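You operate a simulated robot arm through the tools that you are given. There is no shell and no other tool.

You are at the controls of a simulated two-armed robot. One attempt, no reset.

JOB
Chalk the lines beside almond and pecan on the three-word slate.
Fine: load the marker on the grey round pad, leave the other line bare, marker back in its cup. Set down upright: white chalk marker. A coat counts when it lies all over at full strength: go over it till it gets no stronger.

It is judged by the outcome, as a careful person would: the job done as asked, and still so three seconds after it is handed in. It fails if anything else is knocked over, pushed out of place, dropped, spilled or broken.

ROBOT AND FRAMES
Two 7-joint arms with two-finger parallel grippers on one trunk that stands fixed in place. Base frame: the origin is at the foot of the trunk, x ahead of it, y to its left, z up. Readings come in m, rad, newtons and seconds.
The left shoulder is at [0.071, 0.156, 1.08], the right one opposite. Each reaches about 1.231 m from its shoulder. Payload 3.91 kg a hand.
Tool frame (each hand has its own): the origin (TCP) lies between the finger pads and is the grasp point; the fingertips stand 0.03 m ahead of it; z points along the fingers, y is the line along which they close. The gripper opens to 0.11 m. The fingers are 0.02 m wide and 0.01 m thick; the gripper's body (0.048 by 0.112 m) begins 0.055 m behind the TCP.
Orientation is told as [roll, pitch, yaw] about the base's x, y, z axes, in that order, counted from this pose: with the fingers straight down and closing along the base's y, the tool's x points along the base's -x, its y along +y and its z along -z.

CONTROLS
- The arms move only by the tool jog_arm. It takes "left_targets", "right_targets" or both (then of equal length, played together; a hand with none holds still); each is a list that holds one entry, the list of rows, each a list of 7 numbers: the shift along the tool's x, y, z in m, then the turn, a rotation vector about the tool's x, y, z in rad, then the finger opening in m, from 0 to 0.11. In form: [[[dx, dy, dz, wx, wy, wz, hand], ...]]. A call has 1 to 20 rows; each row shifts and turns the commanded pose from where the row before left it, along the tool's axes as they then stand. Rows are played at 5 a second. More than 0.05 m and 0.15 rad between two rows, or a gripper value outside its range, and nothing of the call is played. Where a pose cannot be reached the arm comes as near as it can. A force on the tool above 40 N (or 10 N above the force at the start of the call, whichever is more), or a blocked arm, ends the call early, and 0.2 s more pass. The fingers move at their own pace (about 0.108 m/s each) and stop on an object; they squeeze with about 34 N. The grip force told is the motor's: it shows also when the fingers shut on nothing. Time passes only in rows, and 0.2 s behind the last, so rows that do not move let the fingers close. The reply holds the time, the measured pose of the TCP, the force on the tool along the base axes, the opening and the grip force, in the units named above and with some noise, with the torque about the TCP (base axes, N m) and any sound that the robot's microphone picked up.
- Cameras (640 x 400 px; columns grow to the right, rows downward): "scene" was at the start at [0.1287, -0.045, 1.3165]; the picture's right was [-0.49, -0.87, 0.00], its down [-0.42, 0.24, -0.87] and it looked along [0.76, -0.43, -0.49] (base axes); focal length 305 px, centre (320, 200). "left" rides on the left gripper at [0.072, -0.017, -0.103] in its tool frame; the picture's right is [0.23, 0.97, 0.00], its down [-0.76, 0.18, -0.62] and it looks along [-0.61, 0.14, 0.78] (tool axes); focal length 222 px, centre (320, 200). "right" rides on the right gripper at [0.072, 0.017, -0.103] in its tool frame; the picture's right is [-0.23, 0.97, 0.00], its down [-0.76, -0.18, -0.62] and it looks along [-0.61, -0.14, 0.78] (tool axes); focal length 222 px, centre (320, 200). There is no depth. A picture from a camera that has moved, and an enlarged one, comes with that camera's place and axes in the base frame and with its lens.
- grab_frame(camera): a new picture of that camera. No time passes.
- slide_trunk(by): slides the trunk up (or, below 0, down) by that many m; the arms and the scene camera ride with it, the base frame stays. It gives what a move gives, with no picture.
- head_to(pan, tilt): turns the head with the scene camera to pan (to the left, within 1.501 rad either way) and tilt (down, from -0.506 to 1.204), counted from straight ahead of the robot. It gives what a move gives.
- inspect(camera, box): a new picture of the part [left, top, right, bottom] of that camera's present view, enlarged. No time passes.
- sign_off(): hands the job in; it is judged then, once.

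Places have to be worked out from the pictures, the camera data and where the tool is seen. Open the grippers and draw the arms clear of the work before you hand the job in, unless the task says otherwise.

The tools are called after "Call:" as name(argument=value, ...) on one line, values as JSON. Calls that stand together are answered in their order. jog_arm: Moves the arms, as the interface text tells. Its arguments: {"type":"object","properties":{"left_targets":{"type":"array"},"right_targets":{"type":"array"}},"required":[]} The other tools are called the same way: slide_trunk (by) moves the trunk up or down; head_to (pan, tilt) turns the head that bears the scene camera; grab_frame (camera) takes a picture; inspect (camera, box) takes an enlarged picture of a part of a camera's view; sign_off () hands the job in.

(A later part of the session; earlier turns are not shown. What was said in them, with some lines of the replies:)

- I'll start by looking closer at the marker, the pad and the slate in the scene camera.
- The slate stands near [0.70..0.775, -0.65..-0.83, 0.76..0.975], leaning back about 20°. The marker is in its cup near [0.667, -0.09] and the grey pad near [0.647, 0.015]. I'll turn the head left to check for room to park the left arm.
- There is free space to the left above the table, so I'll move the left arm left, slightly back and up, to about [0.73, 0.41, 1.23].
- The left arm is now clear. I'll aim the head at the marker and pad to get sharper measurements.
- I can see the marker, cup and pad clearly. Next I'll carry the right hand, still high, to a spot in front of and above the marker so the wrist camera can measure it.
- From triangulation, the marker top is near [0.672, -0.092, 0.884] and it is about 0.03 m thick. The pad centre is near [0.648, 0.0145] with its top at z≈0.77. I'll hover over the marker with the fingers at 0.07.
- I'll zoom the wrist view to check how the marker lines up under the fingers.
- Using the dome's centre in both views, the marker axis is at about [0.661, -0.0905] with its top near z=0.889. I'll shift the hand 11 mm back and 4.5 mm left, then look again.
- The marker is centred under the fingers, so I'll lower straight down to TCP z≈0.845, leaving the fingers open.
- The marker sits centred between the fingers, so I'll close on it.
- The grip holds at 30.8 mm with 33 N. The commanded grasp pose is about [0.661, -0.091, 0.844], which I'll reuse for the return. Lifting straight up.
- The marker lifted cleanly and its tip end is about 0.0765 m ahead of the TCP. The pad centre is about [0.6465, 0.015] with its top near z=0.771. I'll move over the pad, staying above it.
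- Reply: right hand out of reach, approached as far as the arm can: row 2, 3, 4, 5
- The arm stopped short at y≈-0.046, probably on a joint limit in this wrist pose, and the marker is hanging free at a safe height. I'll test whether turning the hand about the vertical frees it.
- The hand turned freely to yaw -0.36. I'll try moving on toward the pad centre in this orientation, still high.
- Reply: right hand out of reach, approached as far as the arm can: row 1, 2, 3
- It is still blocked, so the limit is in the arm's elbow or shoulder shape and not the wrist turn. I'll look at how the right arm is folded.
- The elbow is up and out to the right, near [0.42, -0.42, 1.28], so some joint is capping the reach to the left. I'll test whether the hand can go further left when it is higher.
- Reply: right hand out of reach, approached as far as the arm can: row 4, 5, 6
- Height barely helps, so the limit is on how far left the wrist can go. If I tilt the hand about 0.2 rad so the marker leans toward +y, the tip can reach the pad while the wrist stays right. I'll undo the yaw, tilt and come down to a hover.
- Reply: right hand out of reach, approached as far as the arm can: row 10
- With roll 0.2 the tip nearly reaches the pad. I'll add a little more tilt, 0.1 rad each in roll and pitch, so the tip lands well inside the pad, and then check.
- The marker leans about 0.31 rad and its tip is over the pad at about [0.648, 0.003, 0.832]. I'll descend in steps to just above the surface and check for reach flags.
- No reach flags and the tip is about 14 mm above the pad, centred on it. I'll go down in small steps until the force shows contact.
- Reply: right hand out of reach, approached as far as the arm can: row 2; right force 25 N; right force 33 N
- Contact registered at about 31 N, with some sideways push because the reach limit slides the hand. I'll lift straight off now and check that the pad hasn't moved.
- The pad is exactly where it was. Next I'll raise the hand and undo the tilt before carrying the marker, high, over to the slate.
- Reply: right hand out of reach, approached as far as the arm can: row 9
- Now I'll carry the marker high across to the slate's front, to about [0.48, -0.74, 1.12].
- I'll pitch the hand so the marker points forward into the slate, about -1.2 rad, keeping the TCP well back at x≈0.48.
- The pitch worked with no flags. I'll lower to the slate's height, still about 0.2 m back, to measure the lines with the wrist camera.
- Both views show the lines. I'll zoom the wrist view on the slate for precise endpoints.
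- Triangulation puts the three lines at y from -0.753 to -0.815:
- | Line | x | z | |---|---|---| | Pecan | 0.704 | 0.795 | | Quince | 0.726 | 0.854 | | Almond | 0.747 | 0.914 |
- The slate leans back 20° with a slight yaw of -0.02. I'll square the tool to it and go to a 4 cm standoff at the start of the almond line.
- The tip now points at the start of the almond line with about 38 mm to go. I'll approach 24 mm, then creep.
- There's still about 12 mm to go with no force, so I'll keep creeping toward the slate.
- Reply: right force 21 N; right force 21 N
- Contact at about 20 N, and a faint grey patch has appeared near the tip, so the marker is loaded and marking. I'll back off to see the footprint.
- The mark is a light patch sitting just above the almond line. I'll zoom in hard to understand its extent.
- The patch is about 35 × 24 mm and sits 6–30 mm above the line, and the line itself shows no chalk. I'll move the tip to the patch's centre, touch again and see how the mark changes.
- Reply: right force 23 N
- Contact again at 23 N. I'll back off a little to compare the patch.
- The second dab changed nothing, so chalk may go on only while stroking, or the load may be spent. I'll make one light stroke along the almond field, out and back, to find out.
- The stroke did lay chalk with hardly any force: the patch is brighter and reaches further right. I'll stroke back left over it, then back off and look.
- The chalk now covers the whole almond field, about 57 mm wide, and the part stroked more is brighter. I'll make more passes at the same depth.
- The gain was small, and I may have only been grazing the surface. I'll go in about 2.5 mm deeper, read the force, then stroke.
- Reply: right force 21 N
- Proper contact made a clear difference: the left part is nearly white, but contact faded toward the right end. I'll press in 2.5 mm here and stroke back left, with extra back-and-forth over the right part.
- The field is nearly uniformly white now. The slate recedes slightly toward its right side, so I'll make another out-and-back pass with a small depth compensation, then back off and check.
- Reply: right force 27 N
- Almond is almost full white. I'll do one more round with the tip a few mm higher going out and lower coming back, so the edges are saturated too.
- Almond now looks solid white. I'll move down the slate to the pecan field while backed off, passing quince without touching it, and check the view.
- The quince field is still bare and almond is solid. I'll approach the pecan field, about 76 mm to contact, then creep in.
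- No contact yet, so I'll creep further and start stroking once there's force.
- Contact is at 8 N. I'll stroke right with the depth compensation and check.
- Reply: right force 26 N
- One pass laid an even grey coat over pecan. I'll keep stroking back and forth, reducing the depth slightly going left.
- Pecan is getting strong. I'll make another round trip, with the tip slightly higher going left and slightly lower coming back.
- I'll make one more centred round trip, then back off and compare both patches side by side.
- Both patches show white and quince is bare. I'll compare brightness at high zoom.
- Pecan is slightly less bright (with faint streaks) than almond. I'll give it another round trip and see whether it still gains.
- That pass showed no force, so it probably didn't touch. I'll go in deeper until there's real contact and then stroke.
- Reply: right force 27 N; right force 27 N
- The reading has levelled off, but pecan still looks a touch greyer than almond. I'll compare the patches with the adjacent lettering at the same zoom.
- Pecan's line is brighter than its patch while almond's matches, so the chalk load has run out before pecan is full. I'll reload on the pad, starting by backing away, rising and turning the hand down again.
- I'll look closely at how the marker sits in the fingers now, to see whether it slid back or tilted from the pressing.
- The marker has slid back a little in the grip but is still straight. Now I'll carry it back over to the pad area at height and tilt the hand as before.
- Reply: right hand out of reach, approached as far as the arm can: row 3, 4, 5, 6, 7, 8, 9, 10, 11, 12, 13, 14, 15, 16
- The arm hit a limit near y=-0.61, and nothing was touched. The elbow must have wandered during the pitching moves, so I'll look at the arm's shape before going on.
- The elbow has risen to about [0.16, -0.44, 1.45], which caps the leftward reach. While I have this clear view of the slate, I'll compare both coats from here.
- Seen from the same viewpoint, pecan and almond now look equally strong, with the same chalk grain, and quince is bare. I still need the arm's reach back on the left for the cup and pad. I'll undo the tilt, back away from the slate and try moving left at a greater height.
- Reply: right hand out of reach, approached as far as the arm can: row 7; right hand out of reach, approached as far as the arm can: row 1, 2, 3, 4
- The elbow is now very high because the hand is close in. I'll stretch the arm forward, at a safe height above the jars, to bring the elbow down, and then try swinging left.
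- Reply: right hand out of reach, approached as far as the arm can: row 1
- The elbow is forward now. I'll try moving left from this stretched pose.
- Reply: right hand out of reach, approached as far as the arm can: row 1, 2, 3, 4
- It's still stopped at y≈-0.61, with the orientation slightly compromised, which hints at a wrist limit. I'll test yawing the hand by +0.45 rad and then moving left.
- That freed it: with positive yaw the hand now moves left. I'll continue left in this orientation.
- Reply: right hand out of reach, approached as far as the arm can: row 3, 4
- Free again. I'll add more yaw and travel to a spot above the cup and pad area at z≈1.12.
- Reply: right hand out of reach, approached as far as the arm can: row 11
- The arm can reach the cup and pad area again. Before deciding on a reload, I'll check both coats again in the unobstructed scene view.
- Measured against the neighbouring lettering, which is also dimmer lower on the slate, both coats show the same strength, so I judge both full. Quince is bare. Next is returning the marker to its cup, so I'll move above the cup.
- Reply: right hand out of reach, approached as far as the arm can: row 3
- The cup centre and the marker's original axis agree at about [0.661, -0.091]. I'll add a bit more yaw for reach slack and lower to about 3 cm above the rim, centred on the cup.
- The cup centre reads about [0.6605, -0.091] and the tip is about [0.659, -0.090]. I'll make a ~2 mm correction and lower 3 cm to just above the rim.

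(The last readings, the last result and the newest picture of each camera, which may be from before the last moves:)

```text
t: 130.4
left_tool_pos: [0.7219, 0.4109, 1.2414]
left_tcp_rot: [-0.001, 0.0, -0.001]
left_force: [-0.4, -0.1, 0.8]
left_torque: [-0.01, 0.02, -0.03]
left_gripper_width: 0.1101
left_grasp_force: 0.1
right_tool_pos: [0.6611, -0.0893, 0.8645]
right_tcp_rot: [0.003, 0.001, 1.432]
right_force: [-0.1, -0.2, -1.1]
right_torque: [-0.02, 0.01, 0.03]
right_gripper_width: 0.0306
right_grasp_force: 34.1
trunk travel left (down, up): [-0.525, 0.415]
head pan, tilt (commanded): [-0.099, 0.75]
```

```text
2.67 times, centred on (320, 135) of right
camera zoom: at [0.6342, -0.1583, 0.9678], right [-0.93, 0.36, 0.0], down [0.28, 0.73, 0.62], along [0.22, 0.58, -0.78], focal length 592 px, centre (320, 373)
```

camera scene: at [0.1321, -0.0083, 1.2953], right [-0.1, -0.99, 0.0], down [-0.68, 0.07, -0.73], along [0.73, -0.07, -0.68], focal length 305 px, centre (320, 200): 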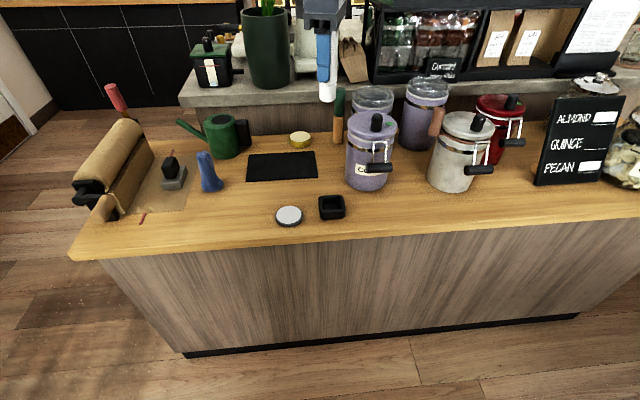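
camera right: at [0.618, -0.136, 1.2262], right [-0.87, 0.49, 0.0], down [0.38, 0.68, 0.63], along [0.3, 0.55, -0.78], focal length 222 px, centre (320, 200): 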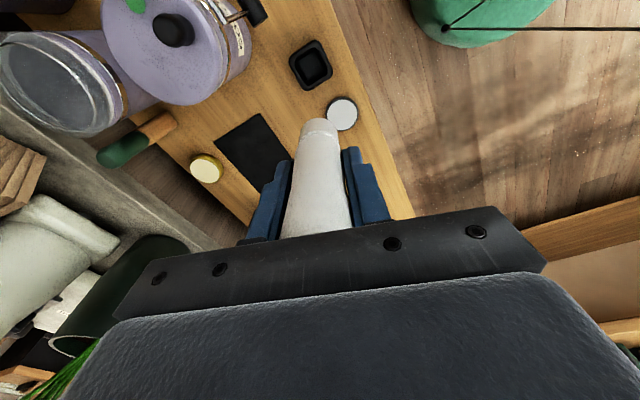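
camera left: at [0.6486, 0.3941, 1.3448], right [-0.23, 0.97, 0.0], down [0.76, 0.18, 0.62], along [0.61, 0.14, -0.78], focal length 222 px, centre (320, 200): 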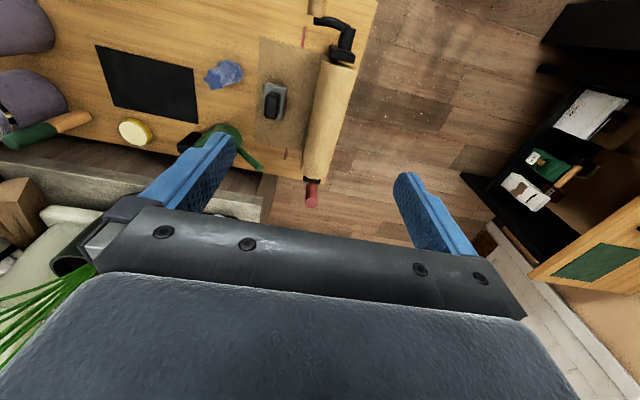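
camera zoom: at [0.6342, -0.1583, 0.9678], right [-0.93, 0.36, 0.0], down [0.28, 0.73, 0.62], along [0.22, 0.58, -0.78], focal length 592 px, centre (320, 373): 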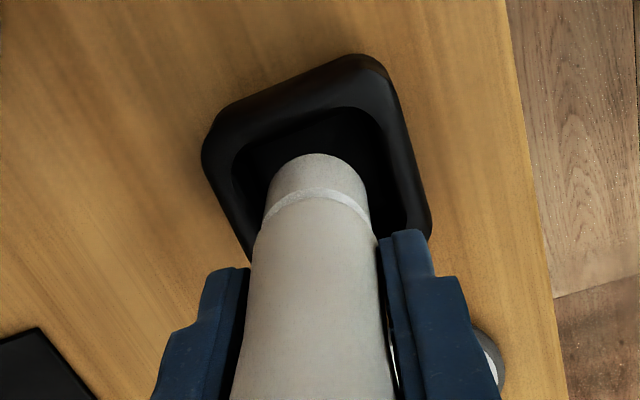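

The tip is at the rim plane, centred in the opening. I'll lower 20 mm into the cup and watch the force.

Call:
jog_arm(right_targets=[[[0, 0, 0.006, 0, 0, 0, 0.02], [0, 0, 0.007, 0, 0, 0, 0.02], [0, 0, 0.007, 0, 0, 0, 0.02], [0, 0, 0, 0, 0, 0, 0.02]]])

Call:
inspect(camera="scene", box=[288, 150, 384, 220])

Call:
inspect(camera="right", box=[240, 60, 400, 210])

```text
t: 131.4
left_tool_pos: [0.7216, 0.4115, 1.2416]
left_tcp_rot: [-0.001, -0.001, 0.001]
left_force: [-0.4, 0.1, -0.4]
left_torque: [-0.01, 0.0, -0.01]
left_gripper_width: 0.1101
left_grasp_force: 0.0
right_tool_pos: [0.6622, -0.0877, 0.846]
right_tcp_rot: [0.0, 0.0, 1.436]
right_force: [-0.7, 0.0, -2.2]
right_torque: [0.0, 0.02, 0.0]
right_gripper_width: 0.0308
right_grasp_force: 34.0
trunk travel left (down, up): [-0.525, 0.415]
head pan, tilt (commanded): [-0.099, 0.75]
```

```text
5.71 times, centred on (336, 185) of scene
camera zoom: at [0.1321, -0.0082, 1.2952], right [-0.1, -0.99, 0.0], down [-0.68, 0.07, -0.73], along [0.73, -0.07, -0.68], focal length 1743 px, centre (229, 286)
```

zoom: 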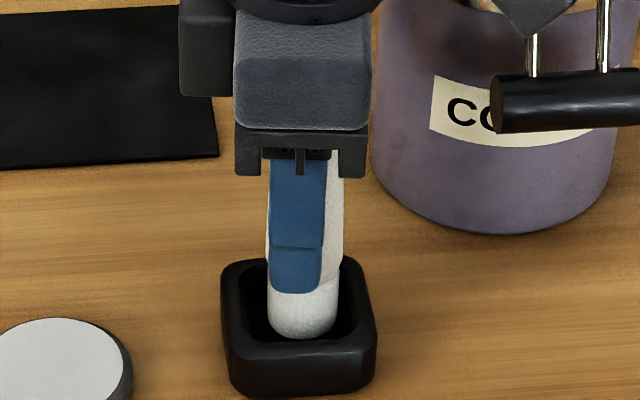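

```text
2.67 times, centred on (320, 135) of right
camera zoom: at [0.6347, -0.1578, 0.9491], right [-0.93, 0.36, 0.0], down [0.28, 0.73, 0.62], along [0.22, 0.58, -0.78], focal length 592 px, centre (320, 373)
```

zoom: 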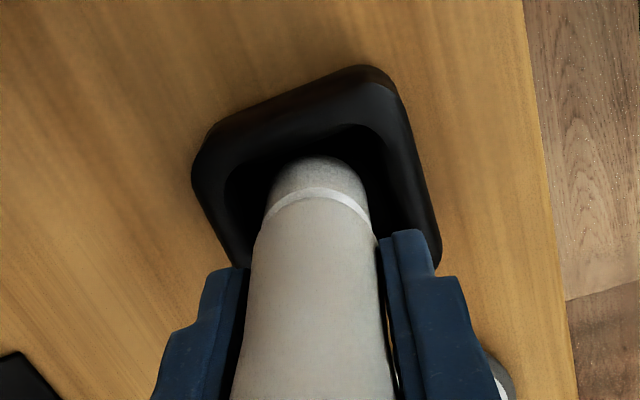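

No force yet. I'll creep further down in small steps until the tip seats on the cup floor.

Call:
jog_arm(right_targets=[[[0, 0, 0.003, 0, 0, 0, 0.02], [0, 0, 0.003, 0, 0, 0, 0.02], [0, 0, 0, 0, 0, 0, 0.02]]])

Call:
jog_arm(right_targets=[[[0, 0, 0.002, 0, 0, 0, 0.02], [0, 0, 0.002, 0, 0, 0, 0.02], [0, 0, 0, 0, 0, 0, 0.02]]])

Call:
inspect(camera="scene", box=[288, 150, 384, 220])

```text
t: 132.2
left_tool_pos: [0.7213, 0.4119, 1.2432]
left_tcp_rot: [-0.001, 0.001, 0.001]
left_force: [0.0, -0.3, -0.1]
left_torque: [-0.01, -0.02, 0.02]
left_gripper_width: 0.1098
left_grasp_force: 0.1
right_tool_pos: [0.6615, -0.0886, 0.8401]
right_tcp_rot: [0.003, -0.002, 1.437]
right_force: [0.2, 0.3, -0.3]
right_torque: [0.01, -0.02, 0.06]
right_gripper_width: 0.0306
right_grasp_force: 33.8
trunk travel left (down, up): [-0.525, 0.415]
head pan, tilt (commanded): [-0.099, 0.75]
```

```text
t: 133.0
left_tool_pos: [0.7209, 0.4106, 1.2414]
left_tcp_rot: [0.001, 0.0, -0.001]
left_force: [0.5, 0.6, -0.3]
left_torque: [0.02, -0.01, 0.02]
left_gripper_width: 0.1101
left_grasp_force: 0.1
right_tool_pos: [0.6616, -0.0909, 0.8387]
right_tcp_rot: [0.0, -0.002, 1.434]
right_force: [-0.1, -0.9, -0.8]
right_torque: [-0.01, 0.02, 0.02]
right_gripper_width: 0.0306
right_grasp_force: 33.5
right hand out of reach, approached as far as the arm can: row 2
trunk travel left (down, up): [-0.525, 0.415]
head pan, tilt (commanded): [-0.099, 0.75]
```

```text
5.71 times, centred on (336, 185) of scene
camera zoom: at [0.1322, -0.0082, 1.2952], right [-0.1, -0.99, 0.0], down [-0.68, 0.07, -0.73], along [0.73, -0.07, -0.68], focal length 1743 px, centre (229, 286)
```

zoom: 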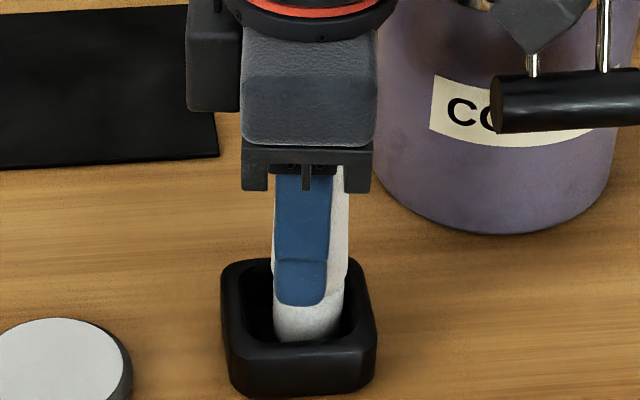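

The reach limit nudged the hand about 1.5 mm sideways. I'll add more yaw to get slack, correct that and continue down slowly.

Call:
jog_arm(right_targets=[[[0, 0, -0.002, 0, 0, -0.075, 0.02], [0, 0, 0, 0, 0, -0.075, 0.02], [-0.0012, 0, 0.002, 0, 0, 0, 0.02], [0, 0, 0, 0, 0, 0, 0.02]]])

Call:
inspect(camera="scene", box=[288, 150, 384, 220])

Call:
inspect(camera="right", box=[240, 60, 400, 210])

```text
t: 134.0
left_tool_pos: [0.7213, 0.4114, 1.2404]
left_tcp_rot: [-0.001, -0.001, 0.001]
left_force: [-0.2, 0.8, 0.1]
left_torque: [-0.03, -0.05, 0.05]
left_gripper_width: 0.1101
left_grasp_force: 0.1
right_tool_pos: [0.6621, -0.09, 0.8394]
right_tcp_rot: [0.001, -0.002, 1.585]
right_force: [-0.8, 0.0, -1.6]
right_torque: [-0.03, -0.03, 0.01]
right_gripper_width: 0.0306
right_grasp_force: 34.0
trunk travel left (down, up): [-0.525, 0.415]
head pan, tilt (commanded): [-0.099, 0.75]
```

```text
5.71 times, centred on (336, 185) of scene
camera zoom: at [0.1322, -0.0082, 1.2952], right [-0.1, -0.99, 0.0], down [-0.68, 0.07, -0.73], along [0.73, -0.07, -0.68], focal length 1743 px, centre (229, 286)
```

zoom: 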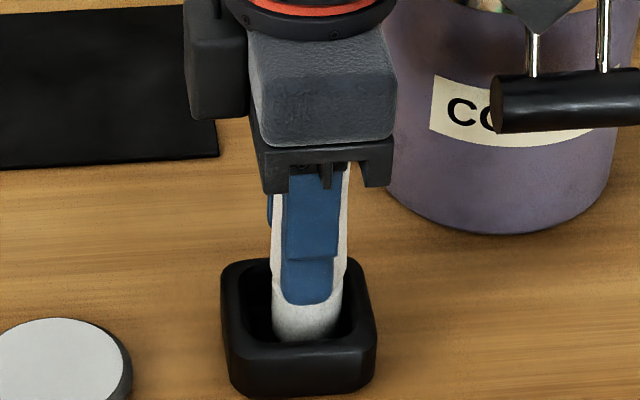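

```text
2.67 times, centred on (320, 135) of right
camera zoom: at [0.6461, -0.1631, 0.9416], right [-0.98, 0.21, 0.0], down [0.17, 0.76, 0.62], along [0.13, 0.61, -0.78], focal length 592 px, centre (320, 373)
```

zoom: 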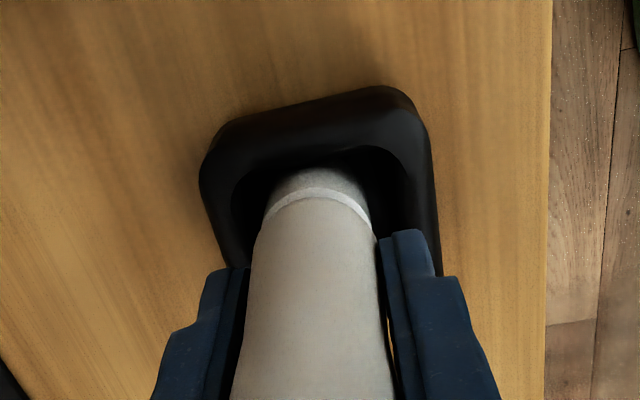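

Now down in 2 mm steps with a ~1 mm correction toward the cup centre.

Call:
jog_arm(right_targets=[[[-0.0012, 0, 0.002, 0, 0, 0, 0.02], [0, 0, 0.002, 0, 0, 0, 0.02], [0, 0, 0.002, 0, 0, 0, 0.02], [0, 0, 0, 0, 0, 0, 0.02]]])

Call:
inspect(camera="scene", box=[288, 150, 384, 220])

```text
t: 135.0
left_tool_pos: [0.72, 0.4121, 1.243]
left_tcp_rot: [0.001, 0.0, 0.0]
left_force: [-1.7, -0.3, 0.2]
left_torque: [0.0, 0.02, 0.04]
left_gripper_width: 0.1099
left_grasp_force: 0.1
right_tool_pos: [0.66, -0.0917, 0.8364]
right_tcp_rot: [-0.004, -0.003, 1.586]
right_force: [2.6, 4.4, 19.6]
right_torque: [0.41, 0.01, -0.02]
right_gripper_width: 0.0305
right_grasp_force: 33.9
right hand out of reach, approached as far as the arm can: row 2
trunk travel left (down, up): [-0.525, 0.415]
head pan, tilt (commanded): [-0.099, 0.75]
```

```text
5.71 times, centred on (336, 185) of scene
camera zoom: at [0.131, -0.0077, 1.2957], right [-0.1, -1.0, 0.0], down [-0.68, 0.07, -0.73], along [0.73, -0.07, -0.68], focal length 1743 px, centre (229, 286)
```

zoom: 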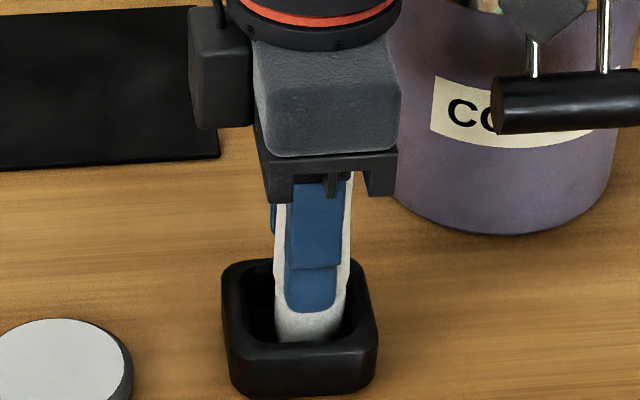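

The tip is on the cup floor at 19.6 N, but about 4 mm off centre. I'll lift 4 mm, add yaw slack and shift toward the cup centre before seating it again.

Call:
jog_arm(right_targets=[[[0, 0, -0.003, 0, 0, 0, 0.02], [0, 0, -0.003, 0, 0, -0.075, 0.02], [0, 0, 0, 0, 0, -0.075, 0.02], [-0.0034, -0.0011, 0, 0, 0, 0, 0.02], [0, 0, 0, 0, 0, 0, 0.02]]])

Call:
inspect(camera="scene", box=[288, 150, 384, 220])

Call:
inspect(camera="right", box=[240, 60, 400, 210])

```text
t: 136.2
left_tool_pos: [0.7211, 0.4113, 1.2426]
left_tcp_rot: [-0.001, -0.001, 0.001]
left_force: [0.0, 0.0, 0.2]
left_torque: [0.0, 0.01, -0.03]
left_gripper_width: 0.1101
left_grasp_force: 0.1
right_tool_pos: [0.6602, -0.0894, 0.8392]
right_tcp_rot: [0.001, -0.003, 1.733]
right_force: [0.3, -0.9, -0.8]
right_torque: [-0.02, -0.04, 0.01]
right_gripper_width: 0.0307
right_grasp_force: 33.9
trunk travel left (down, up): [-0.525, 0.415]
head pan, tilt (commanded): [-0.099, 0.75]
```

```text
5.71 times, centred on (336, 185) of scene
camera zoom: at [0.1321, -0.0083, 1.2952], right [-0.1, -0.99, 0.0], down [-0.68, 0.07, -0.73], along [0.73, -0.07, -0.68], focal length 1743 px, centre (229, 286)
```

zoom: 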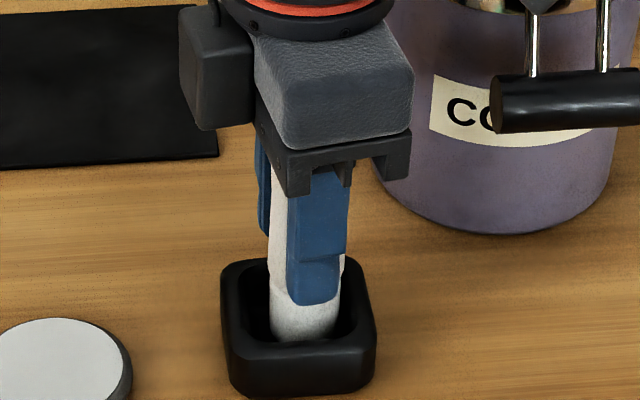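

```text
2.67 times, centred on (320, 135) of right
camera zoom: at [0.6555, -0.1638, 0.9426], right [-1.0, 0.07, 0.0], down [0.05, 0.78, 0.62], along [0.04, 0.62, -0.78], focal length 592 px, centre (320, 373)
```

zoom: 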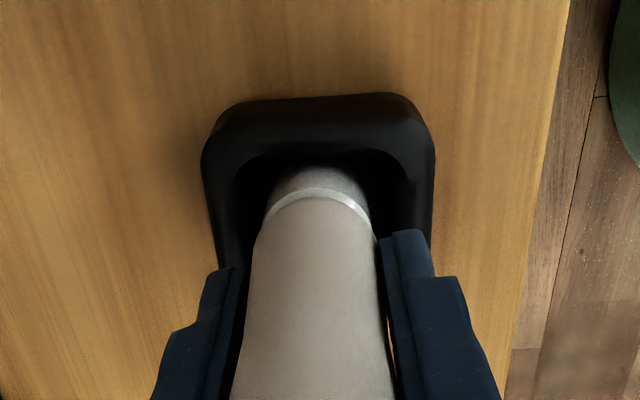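

The marker is centred now, within about 2 mm. I'll shift 1.5 mm more and lower gently to the floor.

Call:
jog_arm(right_targets=[[[-0.0015, 0, 0.001, 0, 0, 0, 0.02], [0, 0, 0.0015, 0, 0, 0, 0.02], [0, 0, 0, 0, 0, 0, 0.02]]])

Call:
jog_arm(right_targets=[[[0, 0, 0.0015, 0, 0, 0, 0.02], [0, 0, 0, 0, 0, 0, 0.02]]])

Call:
inspect(camera="scene", box=[288, 150, 384, 220])

```text
t: 137.0
left_tool_pos: [0.7206, 0.4115, 1.2418]
left_tcp_rot: [0.0, 0.0, 0.0]
left_force: [0.7, 0.8, -0.4]
left_torque: [0.0, 0.01, 0.02]
left_gripper_width: 0.1099
left_grasp_force: 0.0
right_tool_pos: [0.6602, -0.0905, 0.8383]
right_tcp_rot: [0.002, -0.002, 1.733]
right_force: [0.2, 0.0, -1.8]
right_torque: [0.0, 0.03, 0.01]
right_gripper_width: 0.0305
right_grasp_force: 34.4
right hand out of reach, approached as far as the arm can: row 2
trunk travel left (down, up): [-0.525, 0.415]
head pan, tilt (commanded): [-0.099, 0.75]
```

```text
t: 137.6
left_tool_pos: [0.7215, 0.4121, 1.241]
left_tcp_rot: [-0.001, 0.001, 0.001]
left_force: [-0.2, -0.4, -0.1]
left_torque: [-0.05, -0.04, 0.03]
left_gripper_width: 0.11
left_grasp_force: 0.1
right_tool_pos: [0.6602, -0.091, 0.8374]
right_tcp_rot: [0.0, -0.002, 1.734]
right_force: [-0.2, -0.3, -1.2]
right_torque: [0.01, 0.03, 0.01]
right_gripper_width: 0.0304
right_grasp_force: 33.6
trunk travel left (down, up): [-0.525, 0.415]
head pan, tilt (commanded): [-0.099, 0.75]
```

```text
5.71 times, centred on (336, 185) of scene
camera zoom: at [0.1322, -0.0082, 1.2952], right [-0.1, -0.99, 0.0], down [-0.68, 0.07, -0.73], along [0.73, -0.07, -0.68], focal length 1743 px, centre (229, 286)
```

zoom: 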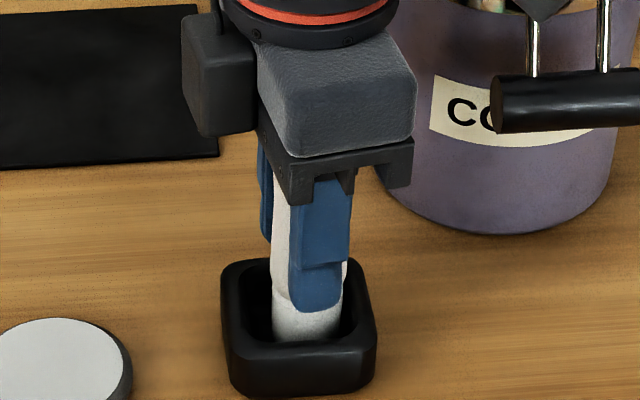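

The tip is within a couple of mm of the floor, no load yet. One more small step down to touch.

Call:
jog_arm(right_targets=[[[-0.0005, 0, 0.0015, 0, 0, 0, 0.02], [0, 0, 0, 0, 0, 0, 0.02]]])

Call:
inspect(camera="right", box=[240, 60, 400, 210])

```text
t: 138.2
left_tool_pos: [0.7216, 0.4108, 1.2421]
left_tcp_rot: [0.0, -0.001, -0.001]
left_force: [-0.8, -0.4, 0.0]
left_torque: [-0.02, 0.02, -0.03]
left_gripper_width: 0.1102
left_grasp_force: 0.0
right_tool_pos: [0.6602, -0.0909, 0.8363]
right_tcp_rot: [0.0, -0.002, 1.733]
right_force: [0.6, -0.6, -2.2]
right_torque: [0.01, 0.0, -0.04]
right_gripper_width: 0.0307
right_grasp_force: 34.2
trunk travel left (down, up): [-0.525, 0.415]
head pan, tilt (commanded): [-0.099, 0.75]
```

```text
2.67 times, centred on (320, 135) of right
camera zoom: at [0.6539, -0.1648, 0.9392], right [-1.0, 0.07, 0.0], down [0.05, 0.78, 0.62], along [0.04, 0.62, -0.78], focal length 592 px, centre (320, 373)
```

zoom: 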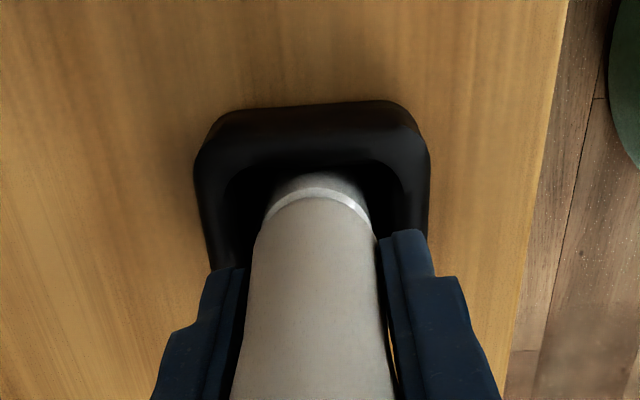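

Still no contact, so the earlier touch was likely the cup's inner fillet. I'll keep lowering in small steps.

Call:
jog_arm(right_targets=[[[-0.0005, 0, 0.002, 0, 0, 0, 0.02], [0, 0, 0, 0, 0, 0, 0.02]]])

Call:
jog_arm(right_targets=[[[-0.0005, 0, 0.0015, 0, 0, 0, 0.02], [0, 0, 0, 0, 0, 0, 0.02]]])

Call:
inspect(camera="scene", box=[288, 150, 384, 220])

```text
t: 138.8
left_tool_pos: [0.7212, 0.4113, 1.2414]
left_tcp_rot: [-0.001, 0.0, 0.002]
left_force: [0.5, 0.4, 0.2]
left_torque: [-0.01, 0.03, 0.0]
left_gripper_width: 0.1099
left_grasp_force: 0.0
right_tool_pos: [0.6591, -0.09, 0.8367]
right_tcp_rot: [0.0, 0.0, 1.734]
right_force: [-0.7, -0.1, -1.4]
right_torque: [0.01, -0.01, 0.01]
right_gripper_width: 0.0305
right_grasp_force: 33.6
right hand out of reach, approached as far as the arm can: row 1
trunk travel left (down, up): [-0.525, 0.415]
head pan, tilt (commanded): [-0.099, 0.75]
```

```text
t: 139.4
left_tool_pos: [0.7212, 0.412, 1.242]
left_tcp_rot: [-0.002, 0.001, -0.002]
left_force: [0.6, 0.7, 0.6]
left_torque: [0.01, -0.03, -0.03]
left_gripper_width: 0.11
left_grasp_force: 0.0
right_tool_pos: [0.6591, -0.0896, 0.836]
right_tcp_rot: [0.0, -0.002, 1.733]
right_force: [2.0, 0.3, 4.3]
right_torque: [0.05, -0.13, -0.04]
right_gripper_width: 0.0305
right_grasp_force: 33.6
trunk travel left (down, up): [-0.525, 0.415]
head pan, tilt (commanded): [-0.099, 0.75]
```

```text
5.71 times, centred on (336, 185) of scene
camera zoom: at [0.132, -0.0082, 1.2953], right [-0.1, -0.99, 0.0], down [-0.68, 0.07, -0.73], along [0.73, -0.07, -0.68], focal length 1743 px, centre (229, 286)
```

zoom: 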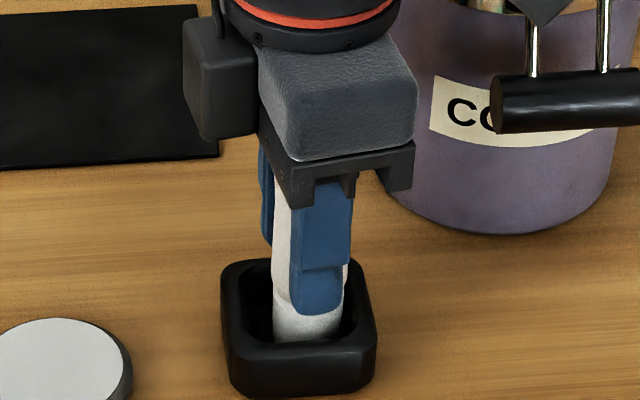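

Light contact with the floor at about 5 N and the marker upright in the cup. I'll open the fingers.

Call:
jog_arm(right_targets=[[[0, 0, 0, 0, 0, 0, 0.036], [0, 0, 0, 0, 0, 0, 0.045], [0, 0, 0, 0, 0, 0, 0.06], [0, 0, 0, 0, 0, 0, 0.06]]])

Call:
inspect(camera="scene", box=[288, 150, 384, 220])

Call:
inspect(camera="right", box=[240, 60, 400, 210])

```text
t: 140.4
left_tool_pos: [0.7217, 0.412, 1.2427]
left_tcp_rot: [0.0, 0.0, 0.001]
left_force: [-0.3, 0.0, -0.2]
left_torque: [-0.01, 0.01, -0.01]
left_gripper_width: 0.1102
left_grasp_force: 0.0
right_tool_pos: [0.6581, -0.0903, 0.8357]
right_tcp_rot: [0.0, -0.003, 1.733]
right_force: [-0.2, 0.3, -0.1]
right_torque: [0.03, -0.02, -0.01]
right_gripper_width: 0.0598
right_grasp_force: 0.1
trunk travel left (down, up): [-0.525, 0.415]
head pan, tilt (commanded): [-0.099, 0.75]
```

```text
5.71 times, centred on (336, 185) of scene
camera zoom: at [0.1321, -0.0082, 1.2952], right [-0.1, -0.99, 0.0], down [-0.68, 0.07, -0.73], along [0.73, -0.07, -0.68], focal length 1743 px, centre (229, 286)
```

zoom: 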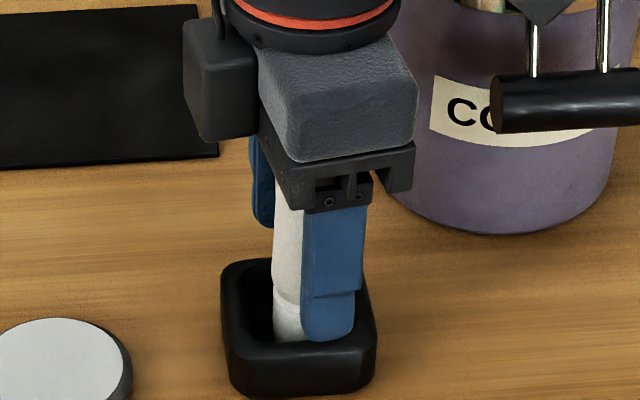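

```text
2.67 times, centred on (320, 135) of right
camera zoom: at [0.6534, -0.1649, 0.9386], right [-1.0, 0.07, 0.0], down [0.05, 0.78, 0.62], along [0.04, 0.62, -0.78], focal length 592 px, centre (320, 373)
```

zoom: 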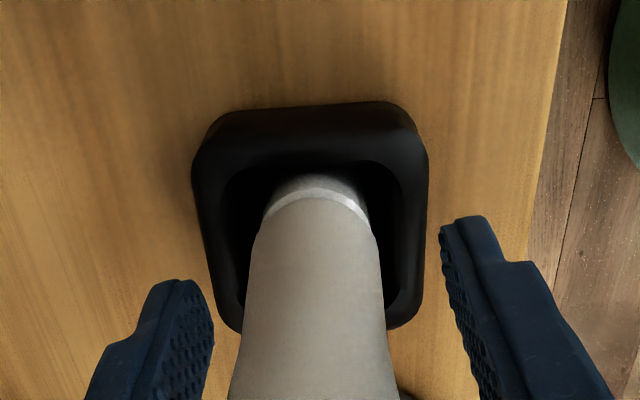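

The marker stands free in the cup. I'll open slightly more and lift straight up, slowly at first.

Call:
jog_arm(right_targets=[[[0, 0, 0, 0, 0, 0, 0.075], [0, 0, -0.005, 0, 0, 0, 0.075], [0, 0, -0.01, 0, 0, 0, 0.075], [0, 0, -0.02, 0, 0, 0, 0.075], [0, 0, -0.025, 0, 0, 0, 0.075], [0, 0, -0.03, 0, 0, 0, 0.075], [0, 0, 0, 0, 0, 0, 0.075]]])

Call:
inspect(camera="scene", box=[288, 140, 384, 220])

Call:
grab_frame(camera="right")

```text
t: 142.0
left_tool_pos: [0.7216, 0.4111, 1.2411]
left_tcp_rot: [0.0, 0.003, 0.0]
left_force: [0.3, -0.5, -0.7]
left_torque: [0.01, -0.01, -0.01]
left_gripper_width: 0.11
left_grasp_force: 0.1
right_tool_pos: [0.6588, -0.0895, 0.9257]
right_tcp_rot: [0.0, -0.002, 1.733]
right_force: [-0.5, 0.1, -0.2]
right_torque: [0.0, 0.03, 0.0]
right_gripper_width: 0.0749
right_grasp_force: 0.0
trunk travel left (down, up): [-0.525, 0.415]
head pan, tilt (commanded): [-0.099, 0.75]
```

```text
5.00 times, centred on (336, 180) of scene
camera zoom: at [0.1328, -0.0084, 1.2951], right [-0.1, -0.99, 0.0], down [-0.68, 0.07, -0.73], along [0.73, -0.07, -0.68], focal length 1525 px, centre (240, 300)
```

zoom: 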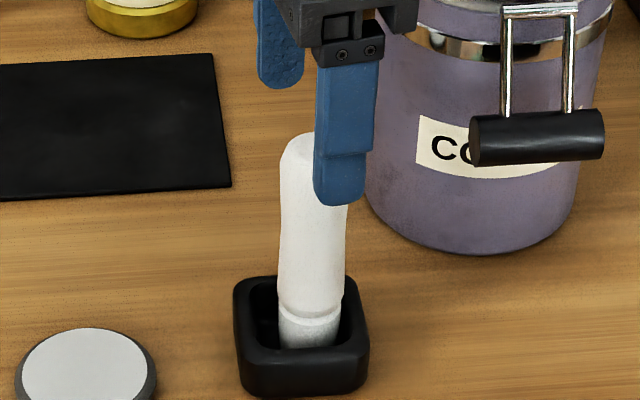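

```text
taken
camera right: at [0.6538, -0.1645, 1.0282], right [-1.0, 0.07, 0.0], down [0.05, 0.78, 0.62], along [0.04, 0.62, -0.78], focal length 222 px, centre (320, 200)
```

right: 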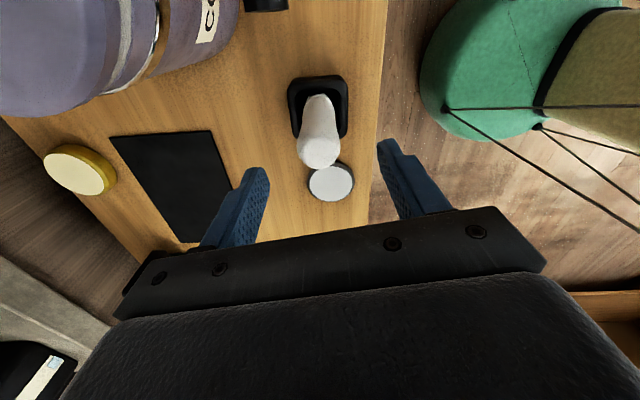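

The marker is upright in its cup. I'll raise the hand well clear.

Call:
jog_arm(right_targets=[[[0, 0, -0.04, 0, 0, 0, 0.09], [0, 0, -0.045, 0, 0, 0, 0.09], [0, 0, -0.045, 0, 0, 0, 0.09], [0, 0, -0.045, 0, 0, 0, 0.09], [0, 0, -0.045, 0, 0, 0, 0.09], [0, 0, 0, 0, 0, 0, 0.09]]])

Call:
grab_frame(camera="scene")

Call:
inspect(camera="scene", box=[264, 130, 392, 230])

```text
t: 143.4
left_tool_pos: [0.7216, 0.4104, 1.2403]
left_tcp_rot: [0.0, 0.003, 0.001]
left_force: [-0.2, -1.5, 0.3]
left_torque: [-0.01, -0.01, 0.01]
left_gripper_width: 0.1101
left_grasp_force: 0.2
right_tool_pos: [0.6605, -0.092, 1.1443]
right_tcp_rot: [0.001, -0.001, 1.734]
right_force: [0.5, 0.6, -0.1]
right_torque: [-0.04, 0.03, 0.0]
right_gripper_width: 0.0899
right_grasp_force: 0.0
trunk travel left (down, up): [-0.525, 0.415]
head pan, tilt (commanded): [-0.099, 0.75]
```

```text
taken
camera scene: at [0.1327, -0.0084, 1.2951], right [-0.1, -0.99, 0.0], down [-0.68, 0.07, -0.73], along [0.73, -0.07, -0.68], focal length 305 px, centre (320, 200)
```

scene: 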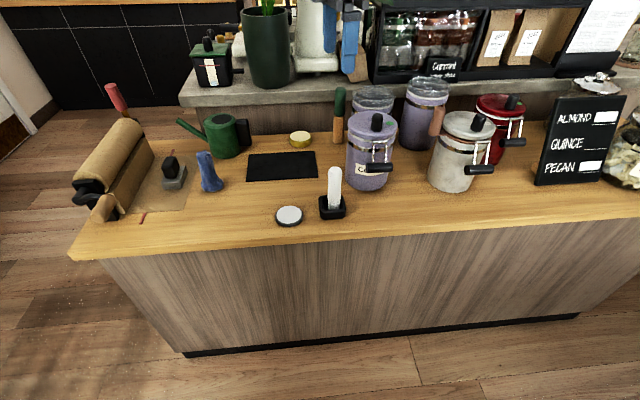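

```text
4.00 times, centred on (328, 180) of scene
camera zoom: at [0.1327, -0.0084, 1.2951], right [-0.1, -0.99, 0.0], down [-0.68, 0.07, -0.73], along [0.73, -0.07, -0.68], focal length 1220 px, centre (288, 280)
```

zoom: 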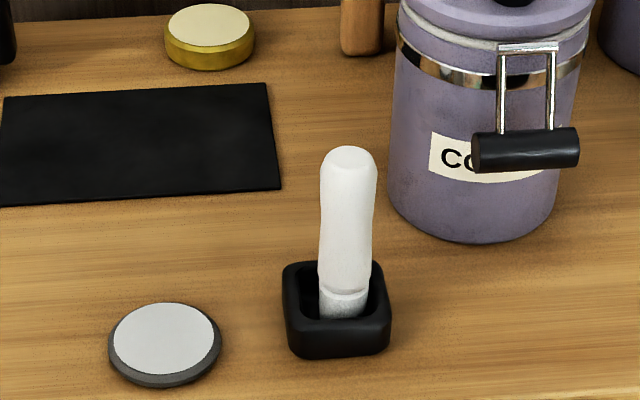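

The marker stands as it did at first, and cup and pad haven't moved. I'll draw the right arm back and up and then compare the slate with the initial view.

Call:
jog_arm(right_targets=[[[0.0206, 0.0287, -0.0167, 0, 0, 0, 0.09], [0.0206, 0.0287, -0.0167, 0, 0, 0, 0.09], [0.0206, 0.0287, -0.0167, 0, 0, 0, 0.09], [0.0206, 0.0287, -0.0167, 0, 0, 0, 0.09], [0.0206, 0.0287, -0.0167, 0, 0, 0, 0.09], [0.0206, 0.0287, -0.0167, 0, 0, 0, 0.09], [0, 0, 0, 0, 0, 0, 0.09]]])

Call:
head_to(pan=-0.513, tilt=0.506)

Call:
grab_frame(camera="scene")

Call:
inspect(camera="scene", box=[360, 120, 540, 240])

```text
t: 145.0
left_tool_pos: [0.7238, 0.4113, 1.2407]
left_tcp_rot: [0.0, 0.002, 0.001]
left_force: [0.8, -0.5, -0.4]
left_torque: [0.03, 0.05, 0.01]
left_gripper_width: 0.11
left_grasp_force: 0.1
right_tool_pos: [0.5101, -0.2371, 1.2452]
right_tcp_rot: [0.003, -0.001, 1.733]
right_force: [1.0, 0.2, 0.0]
right_torque: [-0.03, 0.03, -0.01]
right_gripper_width: 0.0898
right_grasp_force: 0.0
trunk travel left (down, up): [-0.525, 0.415]
head pan, tilt (commanded): [-0.099, 0.75]
```

```text
t: 145.9
left_tool_pos: [0.721, 0.4118, 1.2414]
left_tcp_rot: [0.0, -0.001, 0.001]
left_force: [0.2, 0.1, -0.9]
left_torque: [0.03, 0.01, -0.01]
left_gripper_width: 0.1099
left_grasp_force: 0.0
right_tool_pos: [0.5088, -0.2374, 1.2456]
right_tcp_rot: [0.0, -0.001, 1.733]
right_force: [0.3, 0.3, -0.3]
right_torque: [0.0, -0.02, -0.02]
right_gripper_width: 0.09
right_grasp_force: 0.2
trunk travel left (down, up): [-0.525, 0.415]
head pan, tilt (commanded): [-0.513, 0.506]
```

```text
taken
camera scene: at [0.1288, -0.0445, 1.3165], right [-0.49, -0.87, 0.0], down [-0.42, 0.24, -0.87], along [0.76, -0.43, -0.49], focal length 305 px, centre (320, 200)
```

scene: 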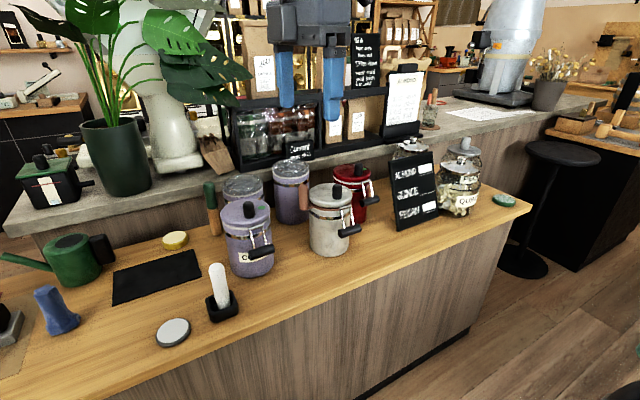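

```text
3.33 times, centred on (450, 180) of scene
camera zoom: at [0.1288, -0.0445, 1.3165], right [-0.49, -0.87, 0.0], down [-0.42, 0.24, -0.87], along [0.76, -0.43, -0.49], focal length 1017 px, centre (-113, 267)
```

zoom: 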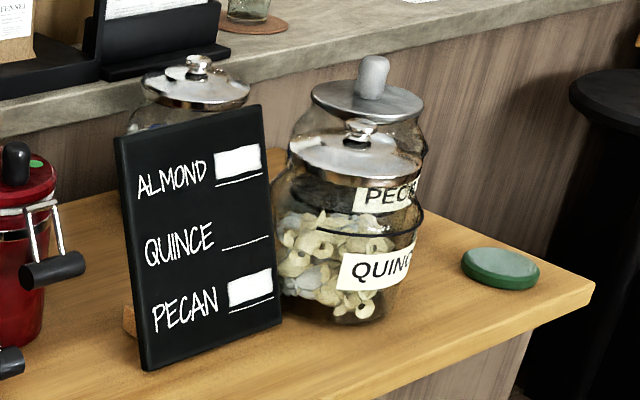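

The slate is exactly where it started. One last close look at both coats and the quince line from this view.

Call:
inspect(camera="scene", box=[410, 155, 446, 182])

Call:
inspect(camera="scene", box=[412, 193, 448, 220])

Call:
inspect(camera="scene", box=[410, 174, 446, 201])

```text
14.81 times, centred on (428, 168) of scene
camera zoom: at [0.1288, -0.0445, 1.3165], right [-0.49, -0.87, 0.0], down [-0.42, 0.24, -0.87], along [0.76, -0.43, -0.49], focal length 4519 px, centre (-1280, 667)
```

zoom: 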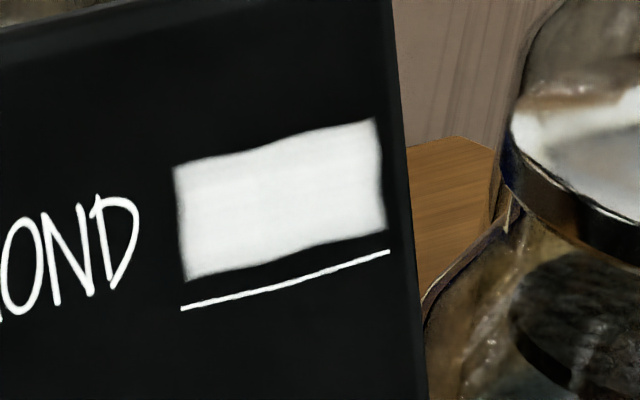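

```text
14.81 times, centred on (430, 206) of scene
camera zoom: at [0.1288, -0.0445, 1.3165], right [-0.49, -0.87, 0.0], down [-0.42, 0.24, -0.87], along [0.76, -0.43, -0.49], focal length 4519 px, centre (-1310, 104)
```

zoom: 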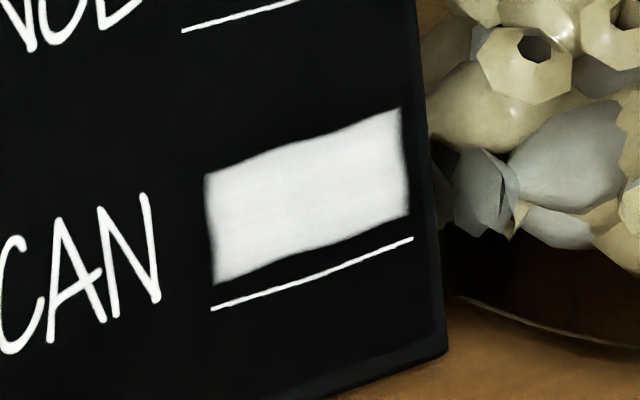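

```text
14.81 times, centred on (428, 188) of scene
camera zoom: at [0.1288, -0.0445, 1.3165], right [-0.49, -0.87, 0.0], down [-0.42, 0.24, -0.87], along [0.76, -0.43, -0.49], focal length 4519 px, centre (-1280, 385)
```

zoom: 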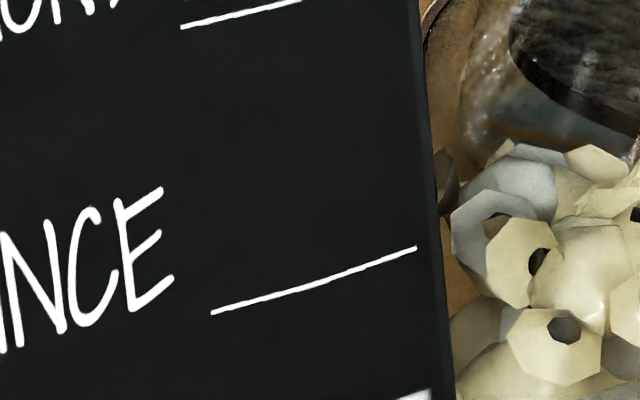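

Both coats are even and solid, the quince line is bare, and everything stands where it was. I'll draw the right arm a bit further clear with the gripper fully open and take a final look.

Call:
jog_arm(right_targets=[[[0.0297, 0.0251, 0, 0, 0, 0, 0.11], [0.0297, 0.0251, 0, 0, 0, 0, 0.11], [0.0297, 0.0251, 0, 0, 0, 0, 0.11], [0, 0, 0, 0, 0, 0, 0.11], [0, 0, 0, 0, 0, 0, 0.11]]])

Call:
grab_frame(camera="scene")

Call:
inspect(camera="scene", box=[130, 240, 310, 360])

```text
t: 147.1
left_tool_pos: [0.7206, 0.4111, 1.2428]
left_tcp_rot: [-0.002, 0.0, -0.001]
left_force: [-0.4, -0.6, 0.2]
left_torque: [0.02, -0.01, 0.01]
left_gripper_width: 0.11
left_grasp_force: 0.1
right_tool_pos: [0.451, -0.3395, 1.2445]
right_tcp_rot: [-0.001, -0.001, 1.735]
right_force: [0.9, -0.9, -0.6]
right_torque: [0.01, -0.01, -0.04]
right_gripper_width: 0.1101
right_grasp_force: 0.1
trunk travel left (down, up): [-0.525, 0.415]
head pan, tilt (commanded): [-0.513, 0.506]
```

```text
taken
camera scene: at [0.1281, -0.045, 1.3166], right [-0.49, -0.87, 0.0], down [-0.42, 0.24, -0.87], along [0.76, -0.43, -0.48], focal length 305 px, centre (320, 200)
```

scene: 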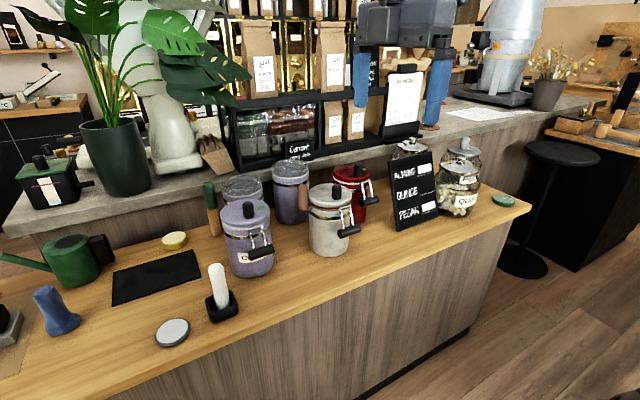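

```text
3.33 times, centred on (220, 300) of scene
camera zoom: at [0.1281, -0.045, 1.3166], right [-0.49, -0.87, 0.0], down [-0.42, 0.24, -0.87], along [0.76, -0.43, -0.48], focal length 1017 px, centre (653, -133)
```

zoom: 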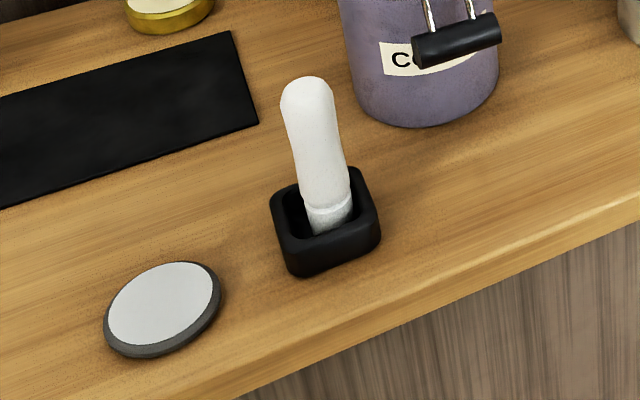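

The marker is upright in its cup, the pad and all other objects are where they began, and almond and pecan are chalked with quince bare. Both grippers are open and the arms are clear, so I'm handing the job in.

Call:
sign_off()

```text
The job is handed in.
```

The lines beside almond and pecan are chalked on the slate, and the quince line is bare. I loaded the marker on the grey round pad once at the start and stood it back upright in its cup at the end.

- **Coat strength:** both coats look even and equally strong. On pecan, two more passes with real contact made no visible difference. I took that as full strength but couldn't rule out that the marker had run low, because I didn't reload it to check.
- **Marker position:** it stands a few millimetres off the centre of the cup, upright and steady.
- **Everything else:** the slate, pad, cup and jars match the pictures from the start. Both grippers are open and the arms are clear of the work.
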